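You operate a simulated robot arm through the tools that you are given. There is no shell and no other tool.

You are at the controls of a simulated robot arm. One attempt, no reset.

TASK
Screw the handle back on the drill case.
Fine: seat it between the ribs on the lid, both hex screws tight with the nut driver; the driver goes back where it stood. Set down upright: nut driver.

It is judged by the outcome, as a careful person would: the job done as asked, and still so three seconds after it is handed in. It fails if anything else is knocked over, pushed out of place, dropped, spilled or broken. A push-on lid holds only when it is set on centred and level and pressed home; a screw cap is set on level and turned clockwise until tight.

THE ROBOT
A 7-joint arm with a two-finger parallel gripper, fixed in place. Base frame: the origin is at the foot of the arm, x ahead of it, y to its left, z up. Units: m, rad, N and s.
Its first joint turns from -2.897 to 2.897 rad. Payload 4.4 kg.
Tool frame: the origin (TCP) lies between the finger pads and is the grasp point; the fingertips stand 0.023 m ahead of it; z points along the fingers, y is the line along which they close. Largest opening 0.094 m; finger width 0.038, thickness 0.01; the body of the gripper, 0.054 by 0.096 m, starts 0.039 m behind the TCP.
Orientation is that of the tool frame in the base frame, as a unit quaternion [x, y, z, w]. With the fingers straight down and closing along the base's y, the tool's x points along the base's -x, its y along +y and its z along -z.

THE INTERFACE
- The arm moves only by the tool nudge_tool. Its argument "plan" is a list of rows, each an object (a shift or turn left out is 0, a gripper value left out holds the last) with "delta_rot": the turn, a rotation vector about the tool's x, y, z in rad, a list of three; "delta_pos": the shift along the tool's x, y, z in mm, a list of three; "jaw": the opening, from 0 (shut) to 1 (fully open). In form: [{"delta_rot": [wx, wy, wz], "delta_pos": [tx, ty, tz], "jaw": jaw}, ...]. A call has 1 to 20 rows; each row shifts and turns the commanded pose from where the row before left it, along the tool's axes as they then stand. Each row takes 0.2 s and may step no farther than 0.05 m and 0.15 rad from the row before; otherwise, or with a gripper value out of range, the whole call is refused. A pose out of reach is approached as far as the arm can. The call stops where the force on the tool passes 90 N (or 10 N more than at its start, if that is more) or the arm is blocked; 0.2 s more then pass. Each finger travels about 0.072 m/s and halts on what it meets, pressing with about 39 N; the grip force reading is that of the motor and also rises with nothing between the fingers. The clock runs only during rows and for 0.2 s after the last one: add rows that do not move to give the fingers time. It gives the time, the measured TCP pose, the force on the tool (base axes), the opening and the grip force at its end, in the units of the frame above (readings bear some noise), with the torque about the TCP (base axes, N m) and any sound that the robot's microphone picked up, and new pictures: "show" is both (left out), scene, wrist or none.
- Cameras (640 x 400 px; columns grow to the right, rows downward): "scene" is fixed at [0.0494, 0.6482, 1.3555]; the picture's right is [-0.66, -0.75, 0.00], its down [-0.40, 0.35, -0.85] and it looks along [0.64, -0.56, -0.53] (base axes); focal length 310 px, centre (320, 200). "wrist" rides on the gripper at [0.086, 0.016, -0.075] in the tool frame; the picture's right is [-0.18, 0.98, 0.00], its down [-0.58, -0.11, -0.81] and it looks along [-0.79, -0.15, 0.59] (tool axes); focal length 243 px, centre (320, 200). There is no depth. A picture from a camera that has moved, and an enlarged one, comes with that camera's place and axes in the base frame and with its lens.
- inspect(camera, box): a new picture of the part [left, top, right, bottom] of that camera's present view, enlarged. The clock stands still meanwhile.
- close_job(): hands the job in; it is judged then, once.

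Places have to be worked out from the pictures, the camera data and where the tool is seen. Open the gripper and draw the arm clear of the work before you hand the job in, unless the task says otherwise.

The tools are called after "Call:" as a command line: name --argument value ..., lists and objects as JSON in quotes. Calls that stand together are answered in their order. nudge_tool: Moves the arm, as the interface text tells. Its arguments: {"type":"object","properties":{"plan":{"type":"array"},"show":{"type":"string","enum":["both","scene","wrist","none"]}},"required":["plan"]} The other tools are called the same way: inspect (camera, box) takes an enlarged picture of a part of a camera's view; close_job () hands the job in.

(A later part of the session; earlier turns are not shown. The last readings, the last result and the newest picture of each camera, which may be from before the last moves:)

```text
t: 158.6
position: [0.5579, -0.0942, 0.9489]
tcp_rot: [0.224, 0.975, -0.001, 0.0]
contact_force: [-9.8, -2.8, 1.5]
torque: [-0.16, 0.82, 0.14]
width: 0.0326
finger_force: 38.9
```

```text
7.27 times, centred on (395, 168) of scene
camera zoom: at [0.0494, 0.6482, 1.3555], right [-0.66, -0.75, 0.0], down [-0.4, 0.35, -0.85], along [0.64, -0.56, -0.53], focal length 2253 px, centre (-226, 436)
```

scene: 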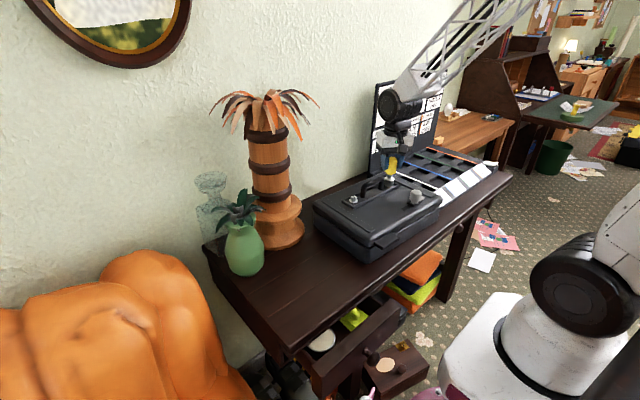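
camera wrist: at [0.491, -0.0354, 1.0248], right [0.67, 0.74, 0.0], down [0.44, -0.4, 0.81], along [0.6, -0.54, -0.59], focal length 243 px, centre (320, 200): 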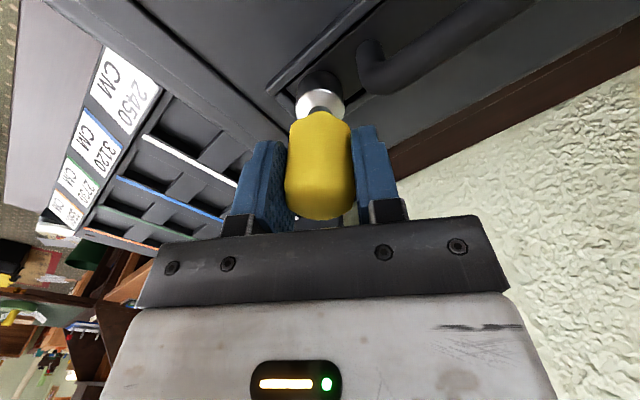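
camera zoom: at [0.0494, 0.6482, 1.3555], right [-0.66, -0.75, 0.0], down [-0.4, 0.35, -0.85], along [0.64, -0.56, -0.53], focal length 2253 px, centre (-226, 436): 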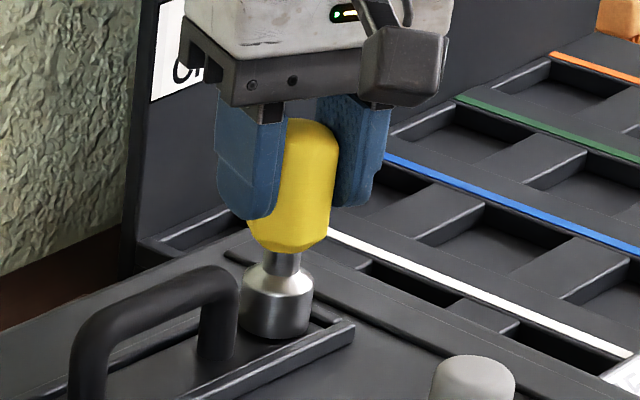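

The driver is tilted about 3° in the fingers. It is held captive on the hex with its wide rim on the plate. I'll neutralise the side force, then open the jaws so it can settle upright before I re-grip it squarely.

Call:
nudge_tool --plan '[{"delta_pos": [0.27, -0.24, 0]}, {}]' --show "none"

Call:
nudge_tool --plan '[{"jaw": 0.4}, {"jaw": 0.6}, {}, {}]' --show "none"

Call:
inspect --camera "scene" --box '[365, 140, 425, 195]'

Call:
inspect --camera "wrist" --box '[220, 40, 440, 240]'

```text
t: 159.2
position: [0.557, -0.0954, 0.9497]
tcp_rot: [0.223, 0.975, 0.0, 0.0]
contact_force: [3.2, -0.9, -6.5]
torque: [-0.02, -0.02, 0.17]
width: 0.0324
finger_force: 38.8
```

```text
t: 160.2
position: [0.5564, -0.0959, 0.9502]
tcp_rot: [0.222, 0.975, 0.001, 0.001]
contact_force: [0.1, 0.2, 0.6]
torque: [0.01, -0.03, 0.02]
width: 0.0563
finger_force: 0.1
```

```text
7.27 times, centred on (395, 168) of scene
camera zoom: at [0.0494, 0.6482, 1.3555], right [-0.66, -0.75, 0.0], down [-0.4, 0.35, -0.85], along [0.64, -0.56, -0.53], focal length 2253 px, centre (-226, 436)
```

zoom: 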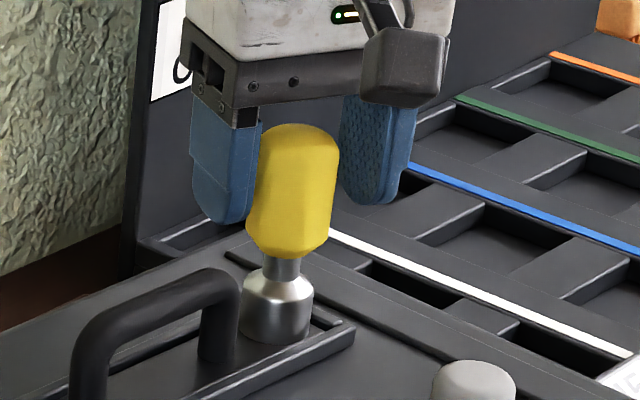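

```text
2.00 times, centred on (330, 140) of wrist
camera zoom: at [0.485, -0.0426, 1.0254], right [0.59, 0.8, 0.0], down [0.48, -0.35, 0.81], along [0.65, -0.48, -0.59], focal length 485 px, centre (300, 320)
```

zoom: 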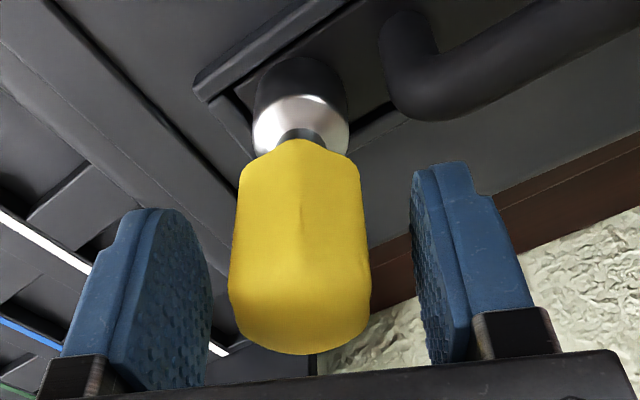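

The driver stands upright on the screw by itself, with its flats square to the pads. I'll re-grip and try a gentle lift of 1 mm to see whether it is free.

Call:
nudge_tool --plan '[{"jaw": 0}, {}, {}, {}, {}]' --show "none"

Call:
nudge_tool --plan '[{"delta_pos": [0, 0, -1]}, {}]' --show "none"

```text
t: 161.4
position: [0.5571, -0.0946, 0.9494]
tcp_rot: [0.223, 0.975, 0.0, 0.0]
contact_force: [-1.0, -2.1, 0.0]
torque: [-0.16, 0.07, 0.04]
width: 0.0329
finger_force: 38.9
```

```text
t: 162.0
position: [0.5564, -0.0954, 0.951]
tcp_rot: [0.224, 0.975, 0.0, 0.001]
contact_force: [0.0, -0.7, -1.0]
torque: [0.0, -0.02, -0.03]
width: 0.0328
finger_force: 38.7
```

It's free now; only the driver's weight shows. I'll lift in small, monitored steps to see the gold screw.

Call:
nudge_tool --plan '[{"delta_pos": [0, 0, -2]}, {}]' --show "none"

Call:
nudge_tool --plan '[{"delta_pos": [0, 0, -3]}, {}]' --show "none"

Call:
nudge_tool --plan '[{"delta_pos": [0, 0, -5]}, {}]' --show "none"

```text
t: 162.6
position: [0.5572, -0.0955, 0.9522]
tcp_rot: [0.223, 0.975, 0.0, 0.0]
contact_force: [-4.4, 4.1, -1.4]
torque: [0.24, 0.31, -0.01]
width: 0.0326
finger_force: 38.6
```

```text
t: 163.2
position: [0.557, -0.0956, 0.9546]
tcp_rot: [0.223, 0.975, 0.0, 0.0]
contact_force: [-1.5, 8.3, -3.9]
torque: [0.65, 0.1, 0.03]
width: 0.033
finger_force: 39.3
```

```text
t: 163.8
position: [0.5565, -0.0949, 0.9607]
tcp_rot: [0.223, 0.975, 0.0, 0.0]
contact_force: [1.4, 0.2, -0.3]
torque: [-0.03, 0.01, -0.01]
width: 0.0327
finger_force: 39.0
```

The socket is clear of the hex with no load. I'll lift 17 mm more and look at the gold slot, its flange and the case position.

Call:
nudge_tool --plan '[{"delta_pos": [0, 0, -8]}, {"delta_pos": [0, 0, -9]}, {}, {}]' --show "none"

Call:
inspect --camera "scene" --box '[374, 168, 404, 193]'

Call:
inspect --camera "wrist" --box '[280, 40, 360, 100]'

Call:
inspect --camera "scene" --box '[270, 150, 470, 275]'

```text
t: 164.8
position: [0.5564, -0.0963, 0.9781]
tcp_rot: [0.223, 0.975, 0.0, 0.0]
contact_force: [-0.4, 0.0, -2.0]
torque: [-0.01, 0.01, 0.0]
width: 0.0328
finger_force: 39.3
```

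```text
16.00 times, centred on (389, 180) of scene
camera zoom: at [0.0494, 0.6482, 1.3555], right [-0.66, -0.75, 0.0], down [-0.4, 0.35, -0.85], along [0.64, -0.56, -0.53], focal length 4957 px, centre (-784, 512)
```

zoom: 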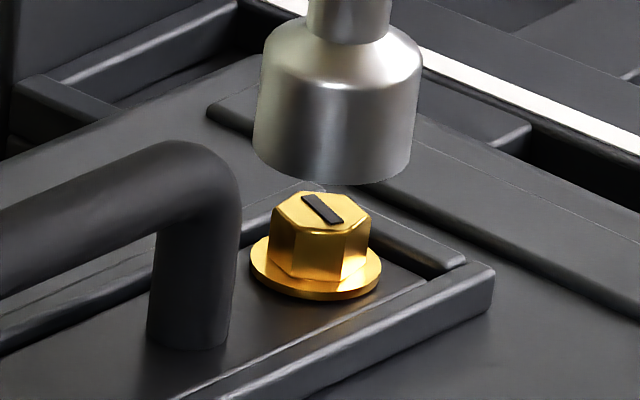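

```text
6.67 times, centred on (320, 70) of wrist
camera zoom: at [0.4851, -0.0431, 1.0537], right [0.59, 0.8, 0.0], down [0.48, -0.35, 0.81], along [0.65, -0.48, -0.59], focal length 1618 px, centre (320, 1067)
```

zoom: 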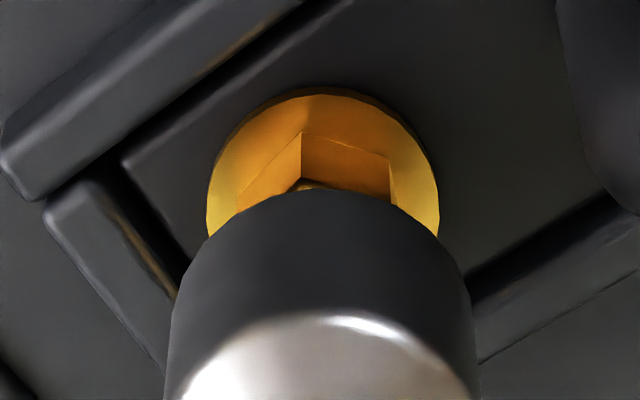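

```text
3.20 times, centred on (370, 212) of scene
camera zoom: at [0.0494, 0.6482, 1.3555], right [-0.66, -0.75, 0.0], down [-0.4, 0.35, -0.85], along [0.64, -0.56, -0.53], focal length 991 px, centre (160, 160)
```

zoom: 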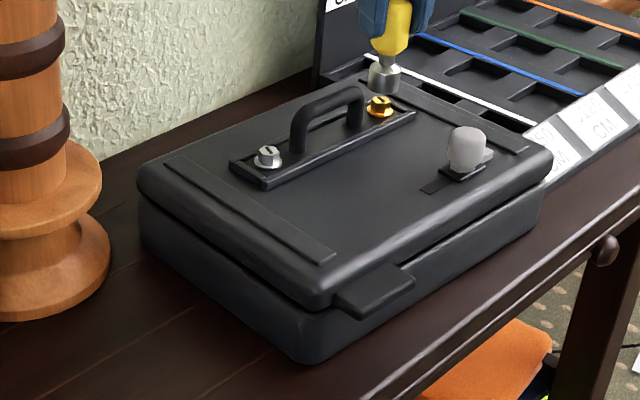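

The gold screw has turned about 65–70° and its flange is now flush on the plate. To confirm it's tight I'll lower straight back on, as the hex phase already matches, and turn on a little, sampling torque at each step.

Call:
nudge_tool --plan '[{"delta_pos": [0, 0, 8]}, {"delta_pos": [0, 0, 6]}, {"delta_pos": [0, 0, 4]}, {"delta_pos": [0, 0, 3]}, {}]' --show "none"

Call:
nudge_tool --plan '[{"delta_pos": [0, 0, 2]}, {"delta_pos": [0, 0, 2]}, {"delta_pos": [0, 0, 1.5]}, {}]' --show "none"

```text
t: 166.0
position: [0.5573, -0.0953, 0.9563]
tcp_rot: [0.223, 0.975, 0.0, 0.0]
contact_force: [-2.4, -10.1, 1.8]
torque: [-0.85, 0.23, 0.02]
width: 0.0328
finger_force: 38.7
```

```text
t: 167.0
position: [0.5572, -0.0956, 0.9502]
tcp_rot: [0.223, 0.975, 0.0, -0.001]
contact_force: [-2.0, -6.4, 0.4]
torque: [-0.54, 0.05, 0.02]
width: 0.0332
finger_force: 38.8
```

Call:
nudge_tool --plan '[{"delta_pos": [-0.11, -0.22, 0]}, {"delta_rot": [0, 0, 0.06]}, {}]' --show "none"

Call:
nudge_tool --plan '[{"delta_rot": [0, 0, 0.07]}, {}]' --show "none"

Call:
nudge_tool --plan '[{"delta_rot": [0, 0, 0.07]}, {}]' --show "none"

Call:
nudge_tool --plan '[{"delta_rot": [0, 0, 0.07]}, {}]' --show "none"

```text
t: 167.8
position: [0.5573, -0.0945, 0.9505]
tcp_rot: [0.253, 0.968, 0.0, 0.0]
contact_force: [0.4, 2.8, -8.9]
torque: [0.12, -0.11, 0.11]
width: 0.033
finger_force: 38.8
```

```text
t: 168.4
position: [0.5573, -0.0954, 0.9524]
tcp_rot: [0.287, 0.958, 0.0, 0.0]
contact_force: [-1.1, 8.3, -5.2]
torque: [0.51, 0.06, 0.17]
width: 0.0328
finger_force: 38.5
```

```text
t: 169.0
position: [0.5568, -0.0965, 0.9508]
tcp_rot: [0.319, 0.948, 0.0, 0.0]
contact_force: [-5.0, 5.8, -2.4]
torque: [0.29, 0.32, 0.23]
width: 0.0327
finger_force: 39.2
```

```text
t: 169.6
position: [0.5587, -0.0957, 0.951]
tcp_rot: [0.352, 0.936, 0.0, 0.0]
contact_force: [-2.7, -8.6, -3.8]
torque: [-0.76, -0.07, 0.17]
width: 0.0329
finger_force: 39.1
```

Call:
nudge_tool --plan '[{"delta_rot": [0, 0, 0.07], "delta_pos": [0, -0.15, 0]}, {}]' --show "none"

Call:
nudge_tool --plan '[{"delta_rot": [0, 0, 0.07]}, {}]' --show "none"

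Call:
nudge_tool --plan '[{"delta_rot": [0, 0, 0.07]}, {}]' --show "none"

Call:
nudge_tool --plan '[{"delta_rot": [0, 0, 0.07]}, {}]' --show "none"

Call:
inspect --camera "wrist" --box '[220, 40, 440, 240]'

```text
t: 170.2
position: [0.5567, -0.0965, 0.9517]
tcp_rot: [0.385, 0.923, -0.001, 0.0]
contact_force: [5.7, 0.7, -6.2]
torque: [-0.16, -0.11, 0.12]
width: 0.0328
finger_force: 39.2
```

```text
t: 170.8
position: [0.5578, -0.0949, 0.9519]
tcp_rot: [0.417, 0.909, 0.0, 0.0]
contact_force: [2.8, 2.4, 8.6]
torque: [0.33, -0.01, -0.07]
width: 0.033
finger_force: 39.2
```

```text
t: 171.4
position: [0.558, -0.0954, 0.9526]
tcp_rot: [0.449, 0.894, 0.0, 0.0]
contact_force: [8.5, 7.9, 7.0]
torque: [0.42, -0.56, 0.01]
width: 0.0329
finger_force: 39.3
```

```text
t: 172.0
position: [0.5577, -0.0957, 0.9516]
tcp_rot: [0.48, 0.877, 0.0, 0.0]
contact_force: [9.5, 6.8, 7.3]
torque: [0.41, -0.61, -0.05]
width: 0.033
finger_force: 39.3
```

```text
2.00 times, centred on (330, 140) of wrist
camera zoom: at [0.5233, -0.0132, 1.0269], right [0.93, 0.38, 0.0], down [0.22, -0.55, 0.81], along [0.3, -0.75, -0.59], focal length 485 px, centre (300, 320)
```

zoom: 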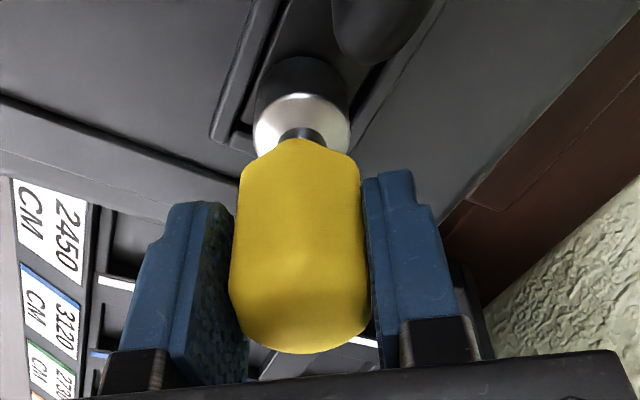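

Torque rose to 0.23 N·m, then the socket cammed over, while the jaw width stayed constant. Also, both slots now point the same way relative to the case, at about 161°, which is strong evidence both screws are at their end stops. I'll continue clockwise to the next hex alignment (ψ≈83°) so I can lift off without any torque.

Call:
nudge_tool --plan '[{"delta_rot": [0, 0, 0.09], "delta_pos": [0, 0.3, 0]}, {"delta_rot": [0, 0, 0.09]}, {}]' --show "none"

Call:
nudge_tool --plan '[{"delta_rot": [0, 0, 0.09]}, {"delta_rot": [0, 0, 0.09]}, {}]' --show "none"

Call:
nudge_tool --plan '[{"delta_rot": [0, 0, 0.09]}, {}]' --show "none"

```text
t: 172.8
position: [0.5566, -0.0945, 0.9515]
tcp_rot: [0.557, 0.831, -0.001, 0.0]
contact_force: [4.8, 1.5, -2.7]
torque: [0.13, -0.48, -0.01]
width: 0.0332
finger_force: 39.1
```

```text
t: 173.6
position: [0.5571, -0.0951, 0.9514]
tcp_rot: [0.629, 0.777, 0.0, 0.0]
contact_force: [-0.5, -0.3, -1.4]
torque: [-0.02, -0.01, 0.03]
width: 0.0333
finger_force: 39.1
```

```text
t: 174.2
position: [0.5562, -0.0962, 0.9519]
tcp_rot: [0.664, 0.748, 0.0, -0.001]
contact_force: [5.0, 1.7, -1.8]
torque: [0.07, -0.38, 0.08]
width: 0.0329
finger_force: 38.9
```

Free at ψ≈78°, with torque starting again at 83°. I'll ramp a little further to apply a final tightening torque, then back off to the free zone.

Call:
nudge_tool --plan '[{"delta_rot": [0, 0, 0.07]}, {}]' --show "none"

Call:
nudge_tool --plan '[{"delta_rot": [0, 0, 0.07]}, {}]' --show "none"

Call:
nudge_tool --plan '[{"delta_rot": [0, 0, 0.05]}, {}]' --show "none"

```text
t: 174.8
position: [0.5569, -0.0963, 0.9517]
tcp_rot: [0.69, 0.724, 0.0, 0.0]
contact_force: [8.4, 2.9, -0.2]
torque: [0.23, -0.67, 0.09]
width: 0.0332
finger_force: 38.9
```

```text
t: 175.4
position: [0.5578, -0.096, 0.9525]
tcp_rot: [0.715, 0.699, 0.001, -0.001]
contact_force: [6.9, 1.8, -1.1]
torque: [0.14, -0.5, 0.07]
width: 0.033
finger_force: 38.9
```

```text
t: 176.0
position: [0.5571, -0.0951, 0.9522]
tcp_rot: [0.731, 0.682, 0.0, 0.0]
contact_force: [6.4, -1.0, -5.3]
torque: [-0.17, -0.53, 0.12]
width: 0.033
finger_force: 38.6
```

Call:
nudge_tool --plan '[{"delta_rot": [0, 0, 0.05], "delta_pos": [0.1, 0.2, 0]}, {}]' --show "none"

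Call:
nudge_tool --plan '[{"delta_rot": [0, 0, 0.05]}, {}]' --show "none"

Call:
nudge_tool --plan '[{"delta_rot": [0, 0, 0.05]}, {}]' --show "none"

```text
t: 176.6
position: [0.5564, -0.0955, 0.9523]
tcp_rot: [0.749, 0.663, 0.0, -0.001]
contact_force: [0.2, -6.8, 0.6]
torque: [-0.61, -0.07, 0.15]
width: 0.0329
finger_force: 39.4
```

```text
t: 177.2
position: [0.5573, -0.0949, 0.9528]
tcp_rot: [0.765, 0.644, -0.001, 0.0]
contact_force: [-2.7, -10.4, 5.9]
torque: [-0.7, 0.22, 0.22]
width: 0.0332
finger_force: 38.9
```

```text
t: 177.8
position: [0.5574, -0.0953, 0.9519]
tcp_rot: [0.781, 0.625, 0.0, 0.0]
contact_force: [6.9, 0.4, 4.2]
torque: [0.26, -0.46, 0.19]
width: 0.033
finger_force: 39.1
```

The torque ramps to about 0.22 N·m and the screw doesn't move further, so the gold screw is tight too. I'll back off to the free angle (ψ≈80°) and lift in small, checked steps.

Call:
nudge_tool --plan '[{"delta_rot": [0, 0, -0.13]}, {"delta_rot": [0, 0, -0.13]}, {"delta_rot": [0, 0, -0.13]}, {}]' --show "none"

Call:
nudge_tool --plan '[{"delta_pos": [0, 0, -1]}, {}]' --show "none"

```text
t: 178.8
position: [0.5568, -0.0952, 0.95]
tcp_rot: [0.644, 0.765, 0.001, 0.0]
contact_force: [-14.3, 2.4, 15.8]
torque: [0.2, 0.96, 0.01]
width: 0.0331
finger_force: 39.1
```

```text
t: 179.4
position: [0.5556, -0.0945, 0.9512]
tcp_rot: [0.644, 0.765, -0.001, 0.0]
contact_force: [-4.0, -0.2, -10.9]
torque: [-0.12, 0.29, 0.04]
width: 0.0331
finger_force: 39.4
```

Call:
nudge_tool --plan '[{"delta_pos": [0.04, -0.25, 0]}, {}]' --show "none"

Call:
nudge_tool --plan '[{"delta_pos": [0, 0, -0.7]}, {}]' --show "none"

```text
t: 180.0
position: [0.5578, -0.0956, 0.9518]
tcp_rot: [0.644, 0.765, 0.001, 0.0]
contact_force: [-4.1, 5.6, -10.3]
torque: [0.46, 0.34, 0.03]
width: 0.033
finger_force: 38.6
```

```text
t: 180.6
position: [0.5571, -0.0954, 0.9536]
tcp_rot: [0.644, 0.765, 0.0, 0.0]
contact_force: [-6.4, 5.2, -2.8]
torque: [0.27, 0.54, -0.01]
width: 0.0331
finger_force: 39.2
```

Call:
nudge_tool --plan '[{"delta_pos": [0.2, -0.16, -1]}, {}]' --show "none"

Call:
nudge_tool --plan '[{"delta_pos": [0, 0, -2]}, {}]' --show "none"

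Call:
nudge_tool --plan '[{"delta_pos": [0, 0, -3]}, {}]' --show "none"

```text
t: 181.2
position: [0.557, -0.0951, 0.9546]
tcp_rot: [0.644, 0.765, 0.0, 0.001]
contact_force: [-0.2, 0.0, -1.2]
torque: [0.02, 0.03, 0.02]
width: 0.0332
finger_force: 38.5
```

```text
t: 181.8
position: [0.5564, -0.0953, 0.9572]
tcp_rot: [0.645, 0.764, 0.001, 0.0]
contact_force: [2.2, -0.7, -1.6]
torque: [-0.09, -0.2, 0.03]
width: 0.0331
finger_force: 39.0
```

```text
t: 182.4
position: [0.5572, -0.095, 0.9607]
tcp_rot: [0.644, 0.765, 0.0, 0.0]
contact_force: [0.8, -3.8, -3.2]
torque: [-0.35, -0.06, 0.03]
width: 0.0328
finger_force: 38.6
```

The socket is sliding off freely. I'll lift clear to z≈1.03 and inspect both screws and the whole case.

Call:
nudge_tool --plan '[{"delta_pos": [0, 0, -4]}, {"delta_pos": [0, 0, -8]}, {"delta_pos": [0, 0, -30]}, {"delta_pos": [0, 0, -35]}, {}, {}]'

Call:
inspect --camera "scene" --box '[374, 168, 404, 193]'

Call:
inspect --camera "scene" --box '[338, 190, 370, 210]'

Call:
inspect --camera "scene" --box '[335, 165, 415, 215]'

```text
t: 183.8
position: [0.5569, -0.0946, 1.039]
tcp_rot: [0.644, 0.765, 0.001, -0.001]
contact_force: [-0.1, -0.7, -1.1]
torque: [-0.01, -0.01, -0.01]
width: 0.0332
finger_force: 39.0
camera wrist: at [0.5581, -0.0067, 1.1136], right [1.0, -0.01, 0.0], down [-0.01, -0.59, 0.81], along [-0.01, -0.81, -0.59], focal length 243 px, centre (320, 200)
```

scene: 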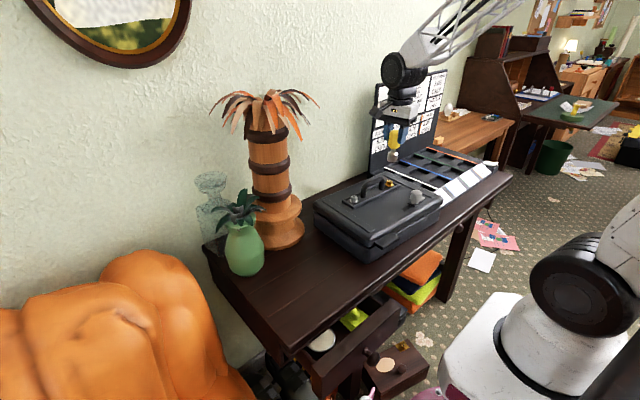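
wrist: 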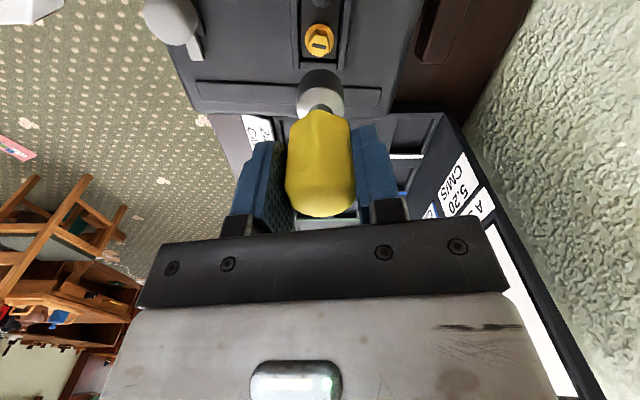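

```text
16.00 times, centred on (389, 180) of scene
camera zoom: at [0.0494, 0.6482, 1.3555], right [-0.66, -0.75, 0.0], down [-0.4, 0.35, -0.85], along [0.64, -0.56, -0.53], focal length 4957 px, centre (-784, 512)
```

zoom: 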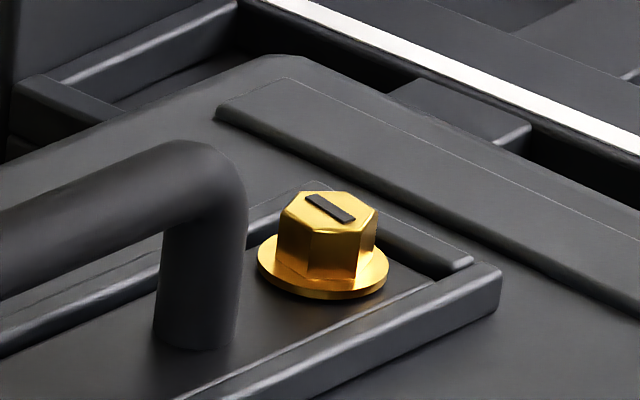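

```text
16.00 times, centred on (354, 200) of scene
camera zoom: at [0.0494, 0.6482, 1.3555], right [-0.66, -0.75, 0.0], down [-0.4, 0.35, -0.85], along [0.64, -0.56, -0.53], focal length 4957 px, centre (-224, 200)
```

zoom: 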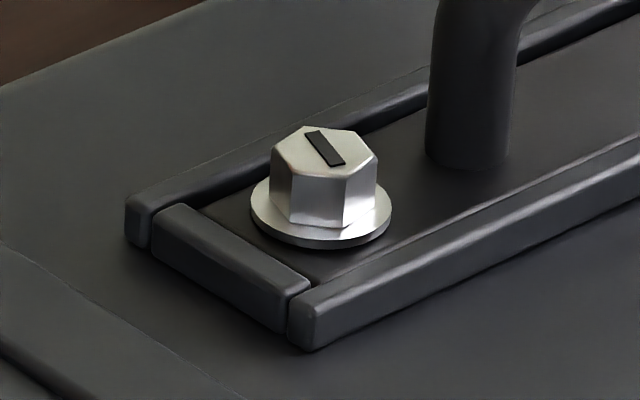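

```text
8.00 times, centred on (375, 190) of scene
camera zoom: at [0.0494, 0.6482, 1.3555], right [-0.66, -0.75, 0.0], down [-0.4, 0.35, -0.85], along [0.64, -0.56, -0.53], focal length 2478 px, centre (-120, 280)
```

zoom: 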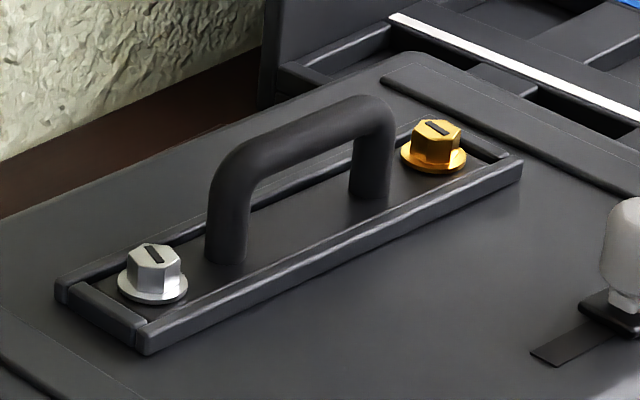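

The gold slot reads about 12° looser than before (169° vs 157°), so the cam-over kicked it back slightly. I'll go back on and re-tighten to the torque peak without slipping. This time I'll unload by opening the jaws instead of reversing.

Call:
nudge_tool --plan '[{"delta_rot": [0, 0, -0.12]}, {"delta_pos": [0, 0, 40]}, {"delta_pos": [0, 0, 30]}, {}, {}]' --show "none"

Call:
inspect --camera "scene" --box '[374, 165, 404, 190]'

Call:
inspect --camera "wrist" --box '[280, 40, 360, 100]'

```text
t: 185.0
position: [0.5566, -0.094, 0.9666]
tcp_rot: [0.598, 0.802, 0.0, 0.0]
contact_force: [0.3, 0.0, -1.5]
torque: [-0.03, -0.03, -0.03]
width: 0.0333
finger_force: 38.9
```

```text
16.00 times, centred on (389, 178) of scene
camera zoom: at [0.0494, 0.6482, 1.3555], right [-0.66, -0.75, 0.0], down [-0.4, 0.35, -0.85], along [0.64, -0.56, -0.53], focal length 4957 px, centre (-784, 560)
```

zoom: 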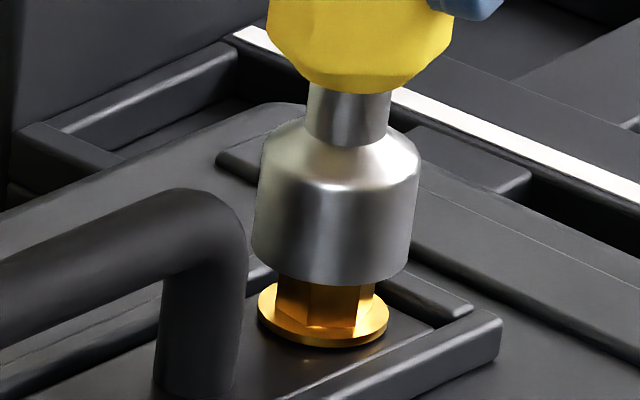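

```text
6.67 times, centred on (320, 70) of wrist
camera zoom: at [0.5466, -0.0072, 1.0423], right [0.99, 0.11, 0.0], down [0.06, -0.59, 0.81], along [0.08, -0.8, -0.59], focal length 1618 px, centre (320, 1067)
```

zoom: 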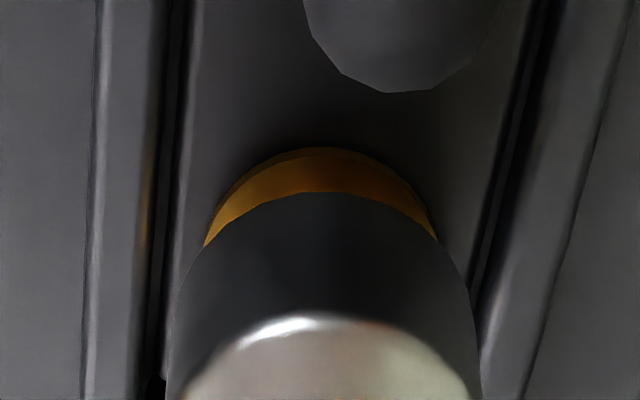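

The socket is well centred above the head. Lowering on in steps.

Call:
nudge_tool --plan '[{"delta_pos": [0, 0, 3]}, {"delta_pos": [0, 0, 3]}, {"delta_pos": [0, 0, 2]}, {}]' --show "none"

Call:
nudge_tool --plan '[{"delta_pos": [0, 0, 2]}, {"delta_pos": [0, 0, 2]}, {"delta_pos": [0, 0, 2]}, {}]' --show "none"

```text
t: 186.0
position: [0.5564, -0.0943, 0.9589]
tcp_rot: [0.597, 0.802, 0.0, 0.001]
contact_force: [0.1, -0.3, -0.5]
torque: [-0.01, -0.02, 0.02]
width: 0.0331
finger_force: 39.2
```

```text
t: 187.0
position: [0.5558, -0.0957, 0.9535]
tcp_rot: [0.597, 0.802, 0.0, 0.0]
contact_force: [1.0, -0.4, -1.1]
torque: [-0.03, -0.08, 0.05]
width: 0.0329
finger_force: 38.7
```

Call:
nudge_tool --plan '[{"delta_pos": [0, 0, 1]}, {"delta_pos": [0, 0, 0.7]}, {}]' --show "none"

Call:
nudge_tool --plan '[{"delta_rot": [0, 0, 0.07]}, {"delta_rot": [0, 0, 0.07]}, {}]' --show "none"

Call:
nudge_tool --plan '[{"delta_rot": [0, 0, 0.06]}, {}]' --show "none"

Call:
nudge_tool --plan '[{"delta_rot": [0, 0, 0.06]}, {}]' --show "none"

Call:
nudge_tool --plan '[{"delta_rot": [0, 0, 0.06]}, {}]' --show "none"

```text
t: 187.8
position: [0.556, -0.0952, 0.9506]
tcp_rot: [0.598, 0.802, 0.0, 0.0]
contact_force: [0.8, -0.1, -1.6]
torque: [0.03, 0.03, -0.03]
width: 0.0329
finger_force: 38.5
```

```text
t: 188.6
position: [0.556, -0.0947, 0.9509]
tcp_rot: [0.652, 0.758, 0.0, 0.001]
contact_force: [2.6, -8.7, -1.4]
torque: [-0.66, -0.24, 0.02]
width: 0.0331
finger_force: 38.5
```

```text
t: 189.2
position: [0.557, -0.0955, 0.9508]
tcp_rot: [0.674, 0.738, 0.0, 0.0]
contact_force: [2.6, -6.1, -2.0]
torque: [-0.44, -0.14, 0.02]
width: 0.0336
finger_force: 39.7
```

```text
t: 189.8
position: [0.5569, -0.0953, 0.9509]
tcp_rot: [0.696, 0.718, 0.0, 0.0]
contact_force: [4.0, -0.2, -0.8]
torque: [-0.03, -0.35, 0.01]
width: 0.0332
finger_force: 39.1
```

```text
t: 190.4
position: [0.5565, -0.095, 0.9518]
tcp_rot: [0.717, 0.697, 0.0, 0.0]
contact_force: [6.7, 6.9, -1.1]
torque: [0.54, -0.48, 0.02]
width: 0.0332
finger_force: 39.1
```

Call:
nudge_tool --plan '[{"delta_rot": [0, 0, 0.06], "delta_pos": [0.15, 0.2, 0]}, {}]' --show "none"

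Call:
nudge_tool --plan '[{"delta_rot": [0, 0, 0.06]}, {}]' --show "none"

Call:
nudge_tool --plan '[{"delta_rot": [0, 0, 0.06]}, {}]' --show "none"

Call:
nudge_tool --plan '[{"delta_rot": [0, 0, 0.06]}, {}]' --show "none"

```text
t: 191.0
position: [0.5566, -0.0953, 0.9521]
tcp_rot: [0.738, 0.675, 0.0, 0.0]
contact_force: [6.3, 0.3, -1.3]
torque: [0.15, -0.52, 0.14]
width: 0.0331
finger_force: 38.8
```

```text
t: 191.6
position: [0.5571, -0.0954, 0.9503]
tcp_rot: [0.758, 0.652, 0.001, 0.001]
contact_force: [8.8, 1.0, 5.7]
torque: [0.17, -0.65, 0.19]
width: 0.0333
finger_force: 39.0
```

```text
t: 192.2
position: [0.5562, -0.0953, 0.9521]
tcp_rot: [0.777, 0.629, 0.0, 0.0]
contact_force: [10.4, -7.6, 7.2]
torque: [-0.31, -0.71, 0.22]
width: 0.033
finger_force: 39.0
```

```text
t: 192.8
position: [0.5564, -0.0944, 0.9508]
tcp_rot: [0.795, 0.606, 0.001, 0.001]
contact_force: [12.2, 2.2, 8.1]
torque: [0.4, -0.85, 0.21]
width: 0.0331
finger_force: 38.9
```

Torque climbs to 0.22 N·m by ψ=102–105°, so it's at the stop. I'll relieve the side load and open the jaws to drop the torque without turning the screw back.

Call:
nudge_tool --plan '[{"delta_pos": [0.05, 0.2, -0.5]}, {}]' --show "none"

Call:
nudge_tool --plan '[{"jaw": 0.45}, {"jaw": 0.6}, {}, {}]' --show "none"

Call:
inspect --camera "scene" --box '[365, 140, 425, 195]'

Call:
inspect --camera "wrist" --box '[220, 40, 440, 240]'

```text
t: 193.4
position: [0.5557, -0.0951, 0.9514]
tcp_rot: [0.796, 0.605, 0.0, -0.001]
contact_force: [4.1, -8.3, -1.7]
torque: [-0.34, -0.46, 0.24]
width: 0.0328
finger_force: 39.1
```

```text
t: 194.4
position: [0.5563, -0.0953, 0.952]
tcp_rot: [0.796, 0.605, 0.0, 0.0]
contact_force: [-0.4, 0.0, -0.3]
torque: [0.01, 0.01, 0.0]
width: 0.0564
finger_force: 0.0
```

```text
7.27 times, centred on (395, 168) of scene
camera zoom: at [0.0494, 0.6482, 1.3555], right [-0.66, -0.75, 0.0], down [-0.4, 0.35, -0.85], along [0.64, -0.56, -0.53], focal length 2253 px, centre (-226, 436)
```

zoom: 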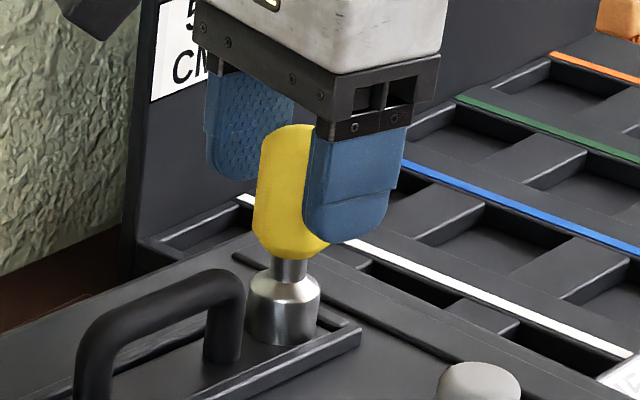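

```text
2.00 times, centred on (330, 140) of wrist
camera zoom: at [0.5945, -0.0154, 1.0267], right [0.9, -0.44, 0.0], down [-0.26, -0.53, 0.81], along [-0.35, -0.72, -0.59], focal length 485 px, centre (300, 320)
```

zoom: 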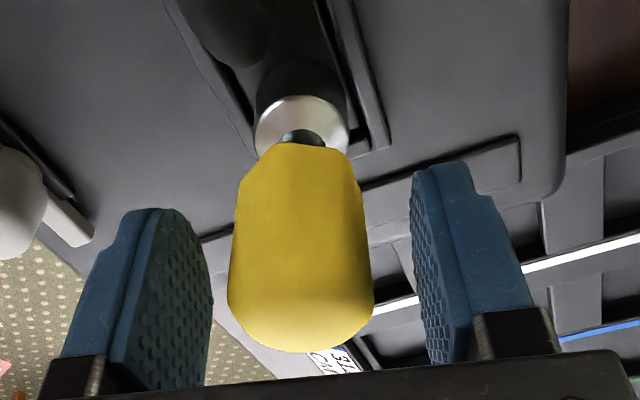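

The driver stands free on the screw. Before re-gripping I'm checking how its flats now sit relative to the jaws.

Call:
inspect --camera "wrist" --box '[280, 100, 370, 225]'

Call:
inspect --camera "scene" --box '[392, 150, 422, 190]'

```text
3.20 times, centred on (325, 162) of wrist
camera zoom: at [0.5945, -0.0154, 1.0267], right [0.9, -0.44, 0.0], down [-0.26, -0.53, 0.81], along [-0.35, -0.72, -0.59], focal length 776 px, centre (304, 320)
```

zoom: 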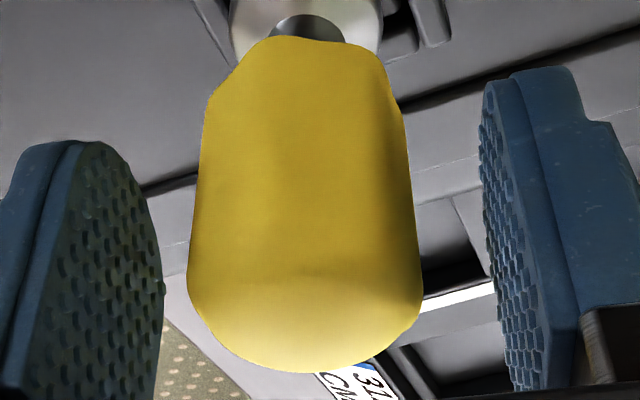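

```text
10.00 times, centred on (407, 170) of scene
camera zoom: at [0.0494, 0.6482, 1.3555], right [-0.66, -0.75, 0.0], down [-0.4, 0.35, -0.85], along [0.64, -0.56, -0.53], focal length 3098 px, centre (-550, 500)
```

zoom: 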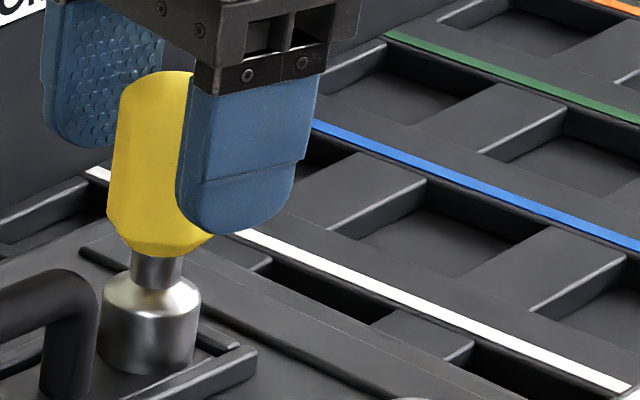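

The jaws close on this handle at 33 mm whatever the facet angle, so it acts as round and the grip slips at about 0.2–0.4 N·m. That makes reversing the only loosening risk. I'll re-grip with no rotation and lift straight off in checked steps.

Call:
nudge_tool --plan '[{"jaw": 0}, {}, {}, {}, {}]' --show "none"

Call:
nudge_tool --plan '[{"delta_pos": [0, 0, -1]}, {}]' --show "none"

Call:
nudge_tool --plan '[{"delta_pos": [0, 0, -1.5]}, {}]' --show "none"

```text
t: 195.6
position: [0.556, -0.0945, 0.952]
tcp_rot: [0.796, 0.605, 0.0, 0.0]
contact_force: [-0.3, 0.3, 0.9]
torque: [-0.01, 0.02, -0.06]
width: 0.0327
finger_force: 38.7
```

```text
t: 196.2
position: [0.5573, -0.0955, 0.9533]
tcp_rot: [0.796, 0.605, 0.0, 0.001]
contact_force: [-3.0, -2.2, -1.1]
torque: [-0.15, 0.14, 0.0]
width: 0.0329
finger_force: 39.6
```

```text
t: 196.8
position: [0.5569, -0.0945, 0.9545]
tcp_rot: [0.796, 0.605, 0.0, 0.0]
contact_force: [0.0, 0.2, -1.3]
torque: [0.0, 0.02, -0.01]
width: 0.0325
finger_force: 38.9
```

It's free, with only the driver's weight showing. I'll continue lifting and then look at the gold slot.

Call:
nudge_tool --plan '[{"delta_pos": [0, 0, -3]}, {"delta_pos": [0, 0, -4]}, {}]' --show "none"

Call:
nudge_tool --plan '[{"delta_pos": [0, 0, -10]}, {"delta_pos": [0, 0, -25]}, {"delta_pos": [0, 0, -35]}, {}]' --show "none"

Call:
inspect --camera "scene" --box '[374, 168, 404, 193]'

Call:
inspect --camera "wrist" --box '[270, 0, 390, 90]'

```text
t: 197.6
position: [0.5574, -0.094, 0.9607]
tcp_rot: [0.796, 0.605, 0.001, 0.0]
contact_force: [-5.6, 5.8, -3.5]
torque: [0.37, 0.43, 0.02]
width: 0.0329
finger_force: 39.4
```

```text
t: 198.6
position: [0.5585, -0.0971, 1.0321]
tcp_rot: [0.796, 0.605, 0.0, 0.0]
contact_force: [0.5, -0.2, -1.1]
torque: [-0.03, -0.01, 0.0]
width: 0.0327
finger_force: 38.7
```

```text
16.00 times, centred on (389, 180) of scene
camera zoom: at [0.0494, 0.6482, 1.3555], right [-0.66, -0.75, 0.0], down [-0.4, 0.35, -0.85], along [0.64, -0.56, -0.53], focal length 4957 px, centre (-784, 512)
```

zoom: 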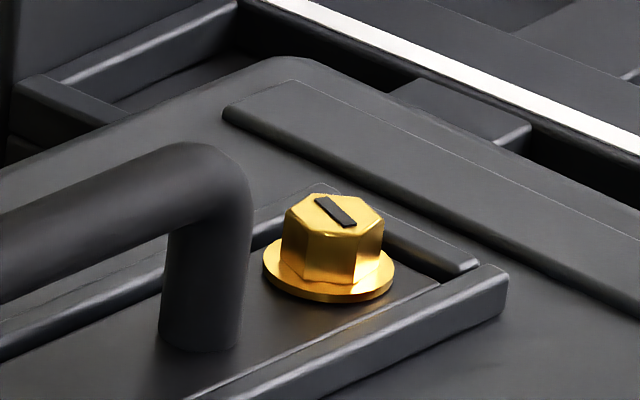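

```text
4.44 times, centred on (330, 45) of wrist
camera zoom: at [0.5949, -0.0163, 1.1069], right [0.9, -0.44, 0.0], down [-0.26, -0.53, 0.81], along [-0.35, -0.72, -0.59], focal length 1078 px, centre (276, 889)
```

zoom: 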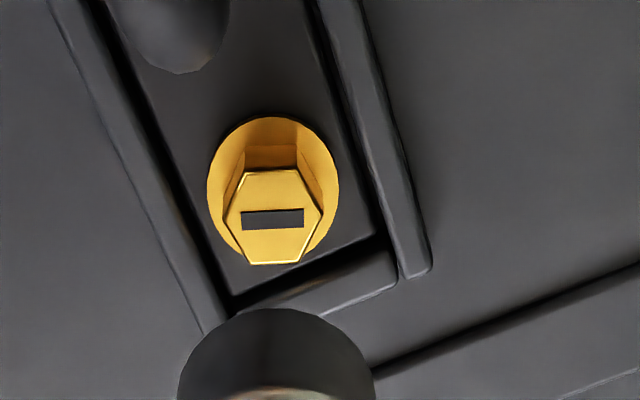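

The gold slot is back at 157°, exactly where it stopped the first time and matching the silver's 158°. Both screws are at their stops with flanges flush. Now the driver goes home: I'll rotate to zero yaw here at height, then move back over clear desk.

Call:
nudge_tool --plan '[{"delta_rot": [0, 0, -0.1415]}, {"delta_rot": [0, 0, -0.1415]}, {"delta_rot": [0, 0, -0.1415]}, {"delta_rot": [0, 0, -0.1415]}, {"delta_rot": [0, 0, -0.1415]}, {"delta_rot": [0, 0, -0.1415]}, {"delta_rot": [0, 0, -0.1415]}, {"delta_rot": [0, 0, -0.1415]}, {"delta_rot": [0, 0, -0.1415]}, {"delta_rot": [0, 0, -0.1415]}, {"delta_rot": [0, 0, -0.1415]}, {"delta_rot": [0, 0, -0.1415]}, {"delta_rot": [0, 0, -0.1415]}, {}]' --show "none"

Call:
nudge_tool --plan '[{"delta_pos": [42, 0, 0]}, {"delta_pos": [42, 0, 0]}, {"delta_pos": [41, 0, 0]}, {"delta_pos": [0, 43, 0]}, {"delta_pos": [0, 43, 0]}, {"delta_pos": [0, 43, 0]}, {"delta_pos": [0, 43, 0]}, {"delta_pos": [0, 43, 0]}, {"delta_pos": [0, 43, 0]}, {"delta_pos": [0, 43, 0]}, {"delta_pos": [0, 41, 0]}, {}, {}]'

```text
t: 201.6
position: [0.5575, -0.0956, 1.0303]
tcp_rot: [-0.001, 1.0, 0.0, 0.0]
contact_force: [0.7, 0.3, -1.5]
torque: [-0.01, -0.02, 0.03]
width: 0.0325
finger_force: 39.0
```

```text
t: 204.4
position: [0.433, 0.2475, 1.0288]
tcp_rot: [0.0, 1.0, 0.0, 0.0]
contact_force: [0.0, -0.4, -1.0]
torque: [0.01, -0.02, 0.03]
width: 0.0325
finger_force: 39.2
camera wrist: at [0.345, 0.2637, 1.1044], right [0.18, 0.98, 0.0], down [0.58, -0.11, 0.81], along [0.79, -0.15, -0.59], focal length 243 px, centre (320, 200)
```

scene: 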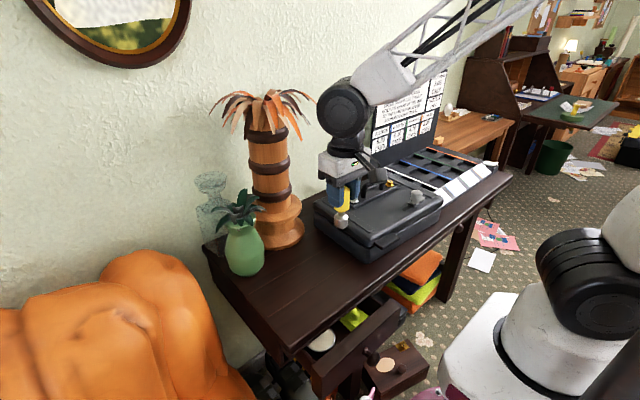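
wrist: 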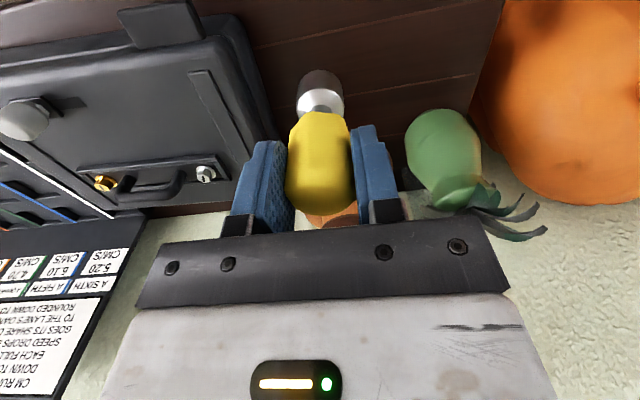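

I'm over clear desk at zero yaw. I'll zoom in to see where the driver axis sits relative to the TCP now, so it goes back on its exact spot.

Call:
inspect --camera "wrist" --box '[240, 20, 400, 140]'

Call:
inspect --camera "scene" --box '[310, 165, 370, 235]'

Call:
inspect --camera "scene" --box '[335, 165, 415, 215]'

```text
3.33 times, centred on (320, 80) of wrist
camera zoom: at [0.345, 0.2637, 1.1044], right [0.18, 0.98, 0.0], down [0.58, -0.11, 0.81], along [0.79, -0.15, -0.59], focal length 809 px, centre (320, 600)
```

zoom: 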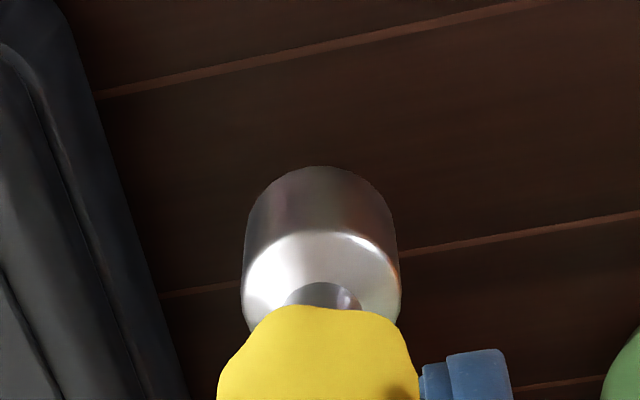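

```text
5.71 times, centred on (340, 200) of scene
camera zoom: at [0.0494, 0.6482, 1.3555], right [-0.66, -0.75, 0.0], down [-0.4, 0.35, -0.85], along [0.64, -0.56, -0.53], focal length 1770 px, centre (206, 200)
```

zoom: 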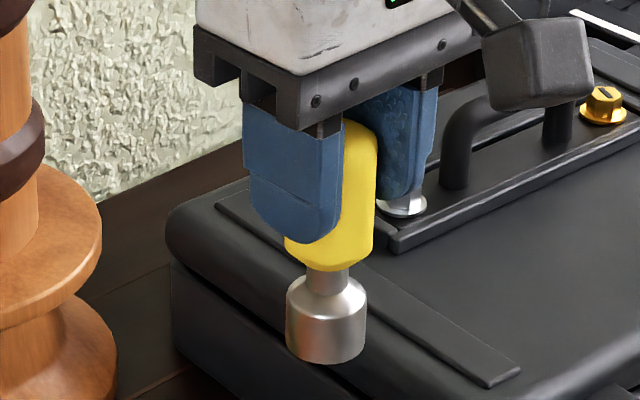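

```text
8.00 times, centred on (375, 190) of scene
camera zoom: at [0.0494, 0.6482, 1.3555], right [-0.66, -0.75, 0.0], down [-0.4, 0.35, -0.85], along [0.64, -0.56, -0.53], focal length 2478 px, centre (-120, 280)
```

zoom: 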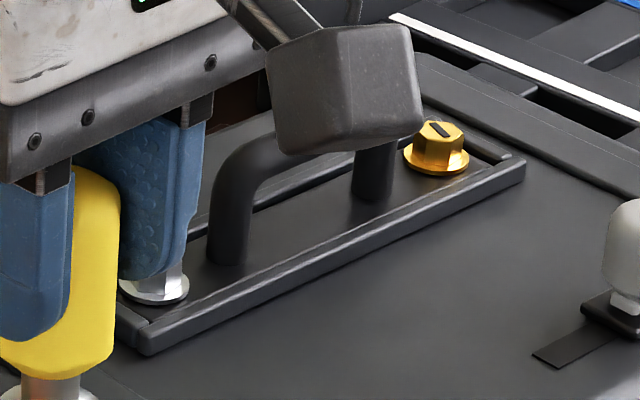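

The driver axis is roughly 2 mm ahead of the TCP. I'll descend here to about 8 mm above the desk, check, then slide forward under the leaves to its spot.

Call:
nudge_tool --plan '[{"delta_pos": [0, -1.5, 45]}, {"delta_pos": [0, 0, 45]}, {"delta_pos": [0, 0, 45]}, {"delta_pos": [0, 0, 30]}, {}, {}]' --show "none"

Call:
inspect --camera "scene" --box '[310, 225, 360, 285]'

```text
t: 205.8
position: [0.4346, 0.2449, 0.8624]
tcp_rot: [0.001, 1.0, 0.0, 0.0]
contact_force: [0.2, -0.4, -0.7]
torque: [-0.02, 0.02, 0.0]
width: 0.0324
finger_force: 39.0
```

```text
6.67 times, centred on (335, 255) of scene
camera zoom: at [0.0494, 0.6482, 1.3555], right [-0.66, -0.75, 0.0], down [-0.4, 0.35, -0.85], along [0.64, -0.56, -0.53], focal length 2065 px, centre (220, -167)
```

zoom: 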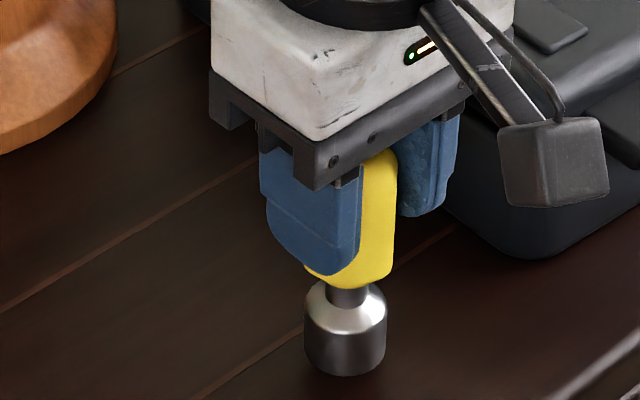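

The driver is vertical with a few mm of clearance. I'll lower 3 mm more and slide forward 95 mm, then compare with the original standing position before the final placement.

Call:
nudge_tool --plan '[{"delta_pos": [0, 0, 3]}, {"delta_pos": [-35, 0, 0]}, {"delta_pos": [-35, 0, 0]}, {"delta_pos": [-25, 0, 0]}, {}, {}]'

Call:
inspect --camera "scene" --box '[296, 222, 328, 266]'

Call:
inspect --camera "scene" --box '[270, 80, 370, 270]'

```text
t: 207.2
position: [0.5284, 0.2464, 0.8647]
tcp_rot: [0.0, 1.0, 0.0, 0.0]
contact_force: [-0.7, -0.4, -0.9]
torque: [0.0, -0.01, 0.0]
width: 0.0325
finger_force: 38.8
camera wrist: at [0.4413, 0.2628, 0.9397], right [0.18, 0.98, 0.0], down [0.58, -0.11, 0.81], along [0.79, -0.15, -0.59], focal length 243 px, centre (320, 200)
```

scene: 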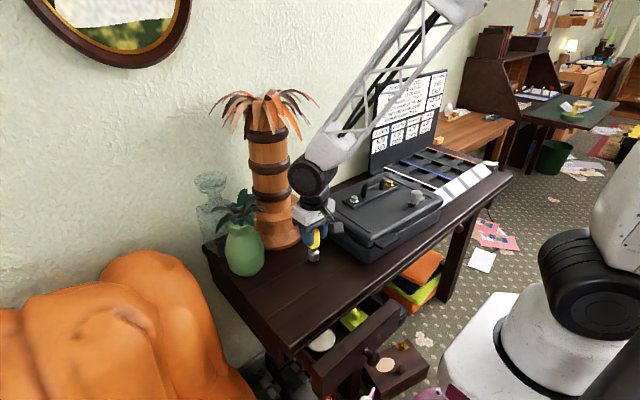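
wrist: 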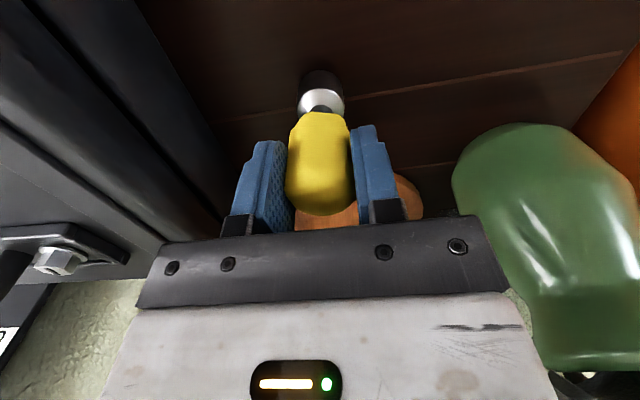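

```text
9.09 times, centred on (312, 244) of scene
camera zoom: at [0.0494, 0.6482, 1.3555], right [-0.66, -0.75, 0.0], down [-0.4, 0.35, -0.85], along [0.64, -0.56, -0.53], focal length 2816 px, centre (393, -200)
```

zoom: 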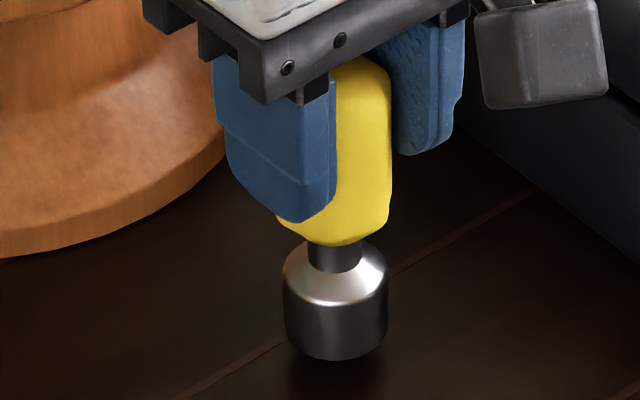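

```text
2.11 times, centred on (320, 175) of scene
camera zoom: at [0.0494, 0.6482, 1.3555], right [-0.66, -0.75, 0.0], down [-0.4, 0.35, -0.85], along [0.64, -0.56, -0.53], focal length 652 px, centre (320, 253)
```

zoom: 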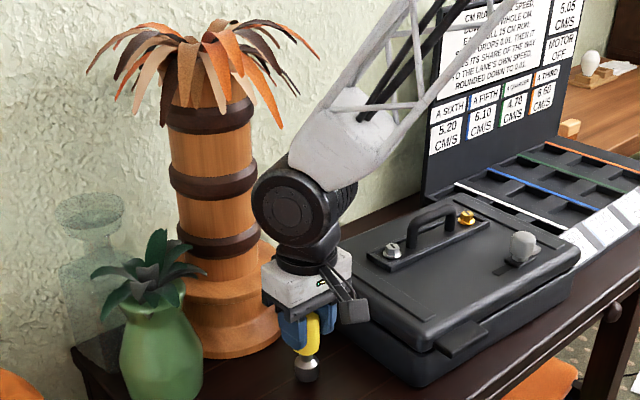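

The driver is about 9 mm short in x of its original spot and within 1.5 mm in y. I'll lower 5 mm, slide the last 9 mm, then compare again.

Call:
nudge_tool --plan '[{"delta_pos": [0, 0, 5]}, {"delta_pos": [-9, -1, 0]}, {}, {}]' --show "none"

Call:
inspect --camera "scene" --box '[296, 222, 328, 266]'

```text
t: 208.2
position: [0.5364, 0.2451, 0.8582]
tcp_rot: [0.0, 1.0, 0.0, 0.0]
contact_force: [0.7, -0.1, -1.1]
torque: [-0.02, 0.05, 0.02]
width: 0.0324
finger_force: 39.2
```

```text
9.09 times, centred on (312, 244) of scene
camera zoom: at [0.0494, 0.6482, 1.3555], right [-0.66, -0.75, 0.0], down [-0.4, 0.35, -0.85], along [0.64, -0.56, -0.53], focal length 2816 px, centre (393, -200)
```

zoom: 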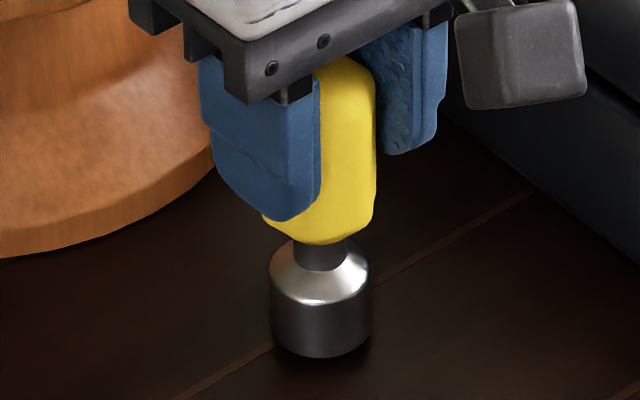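

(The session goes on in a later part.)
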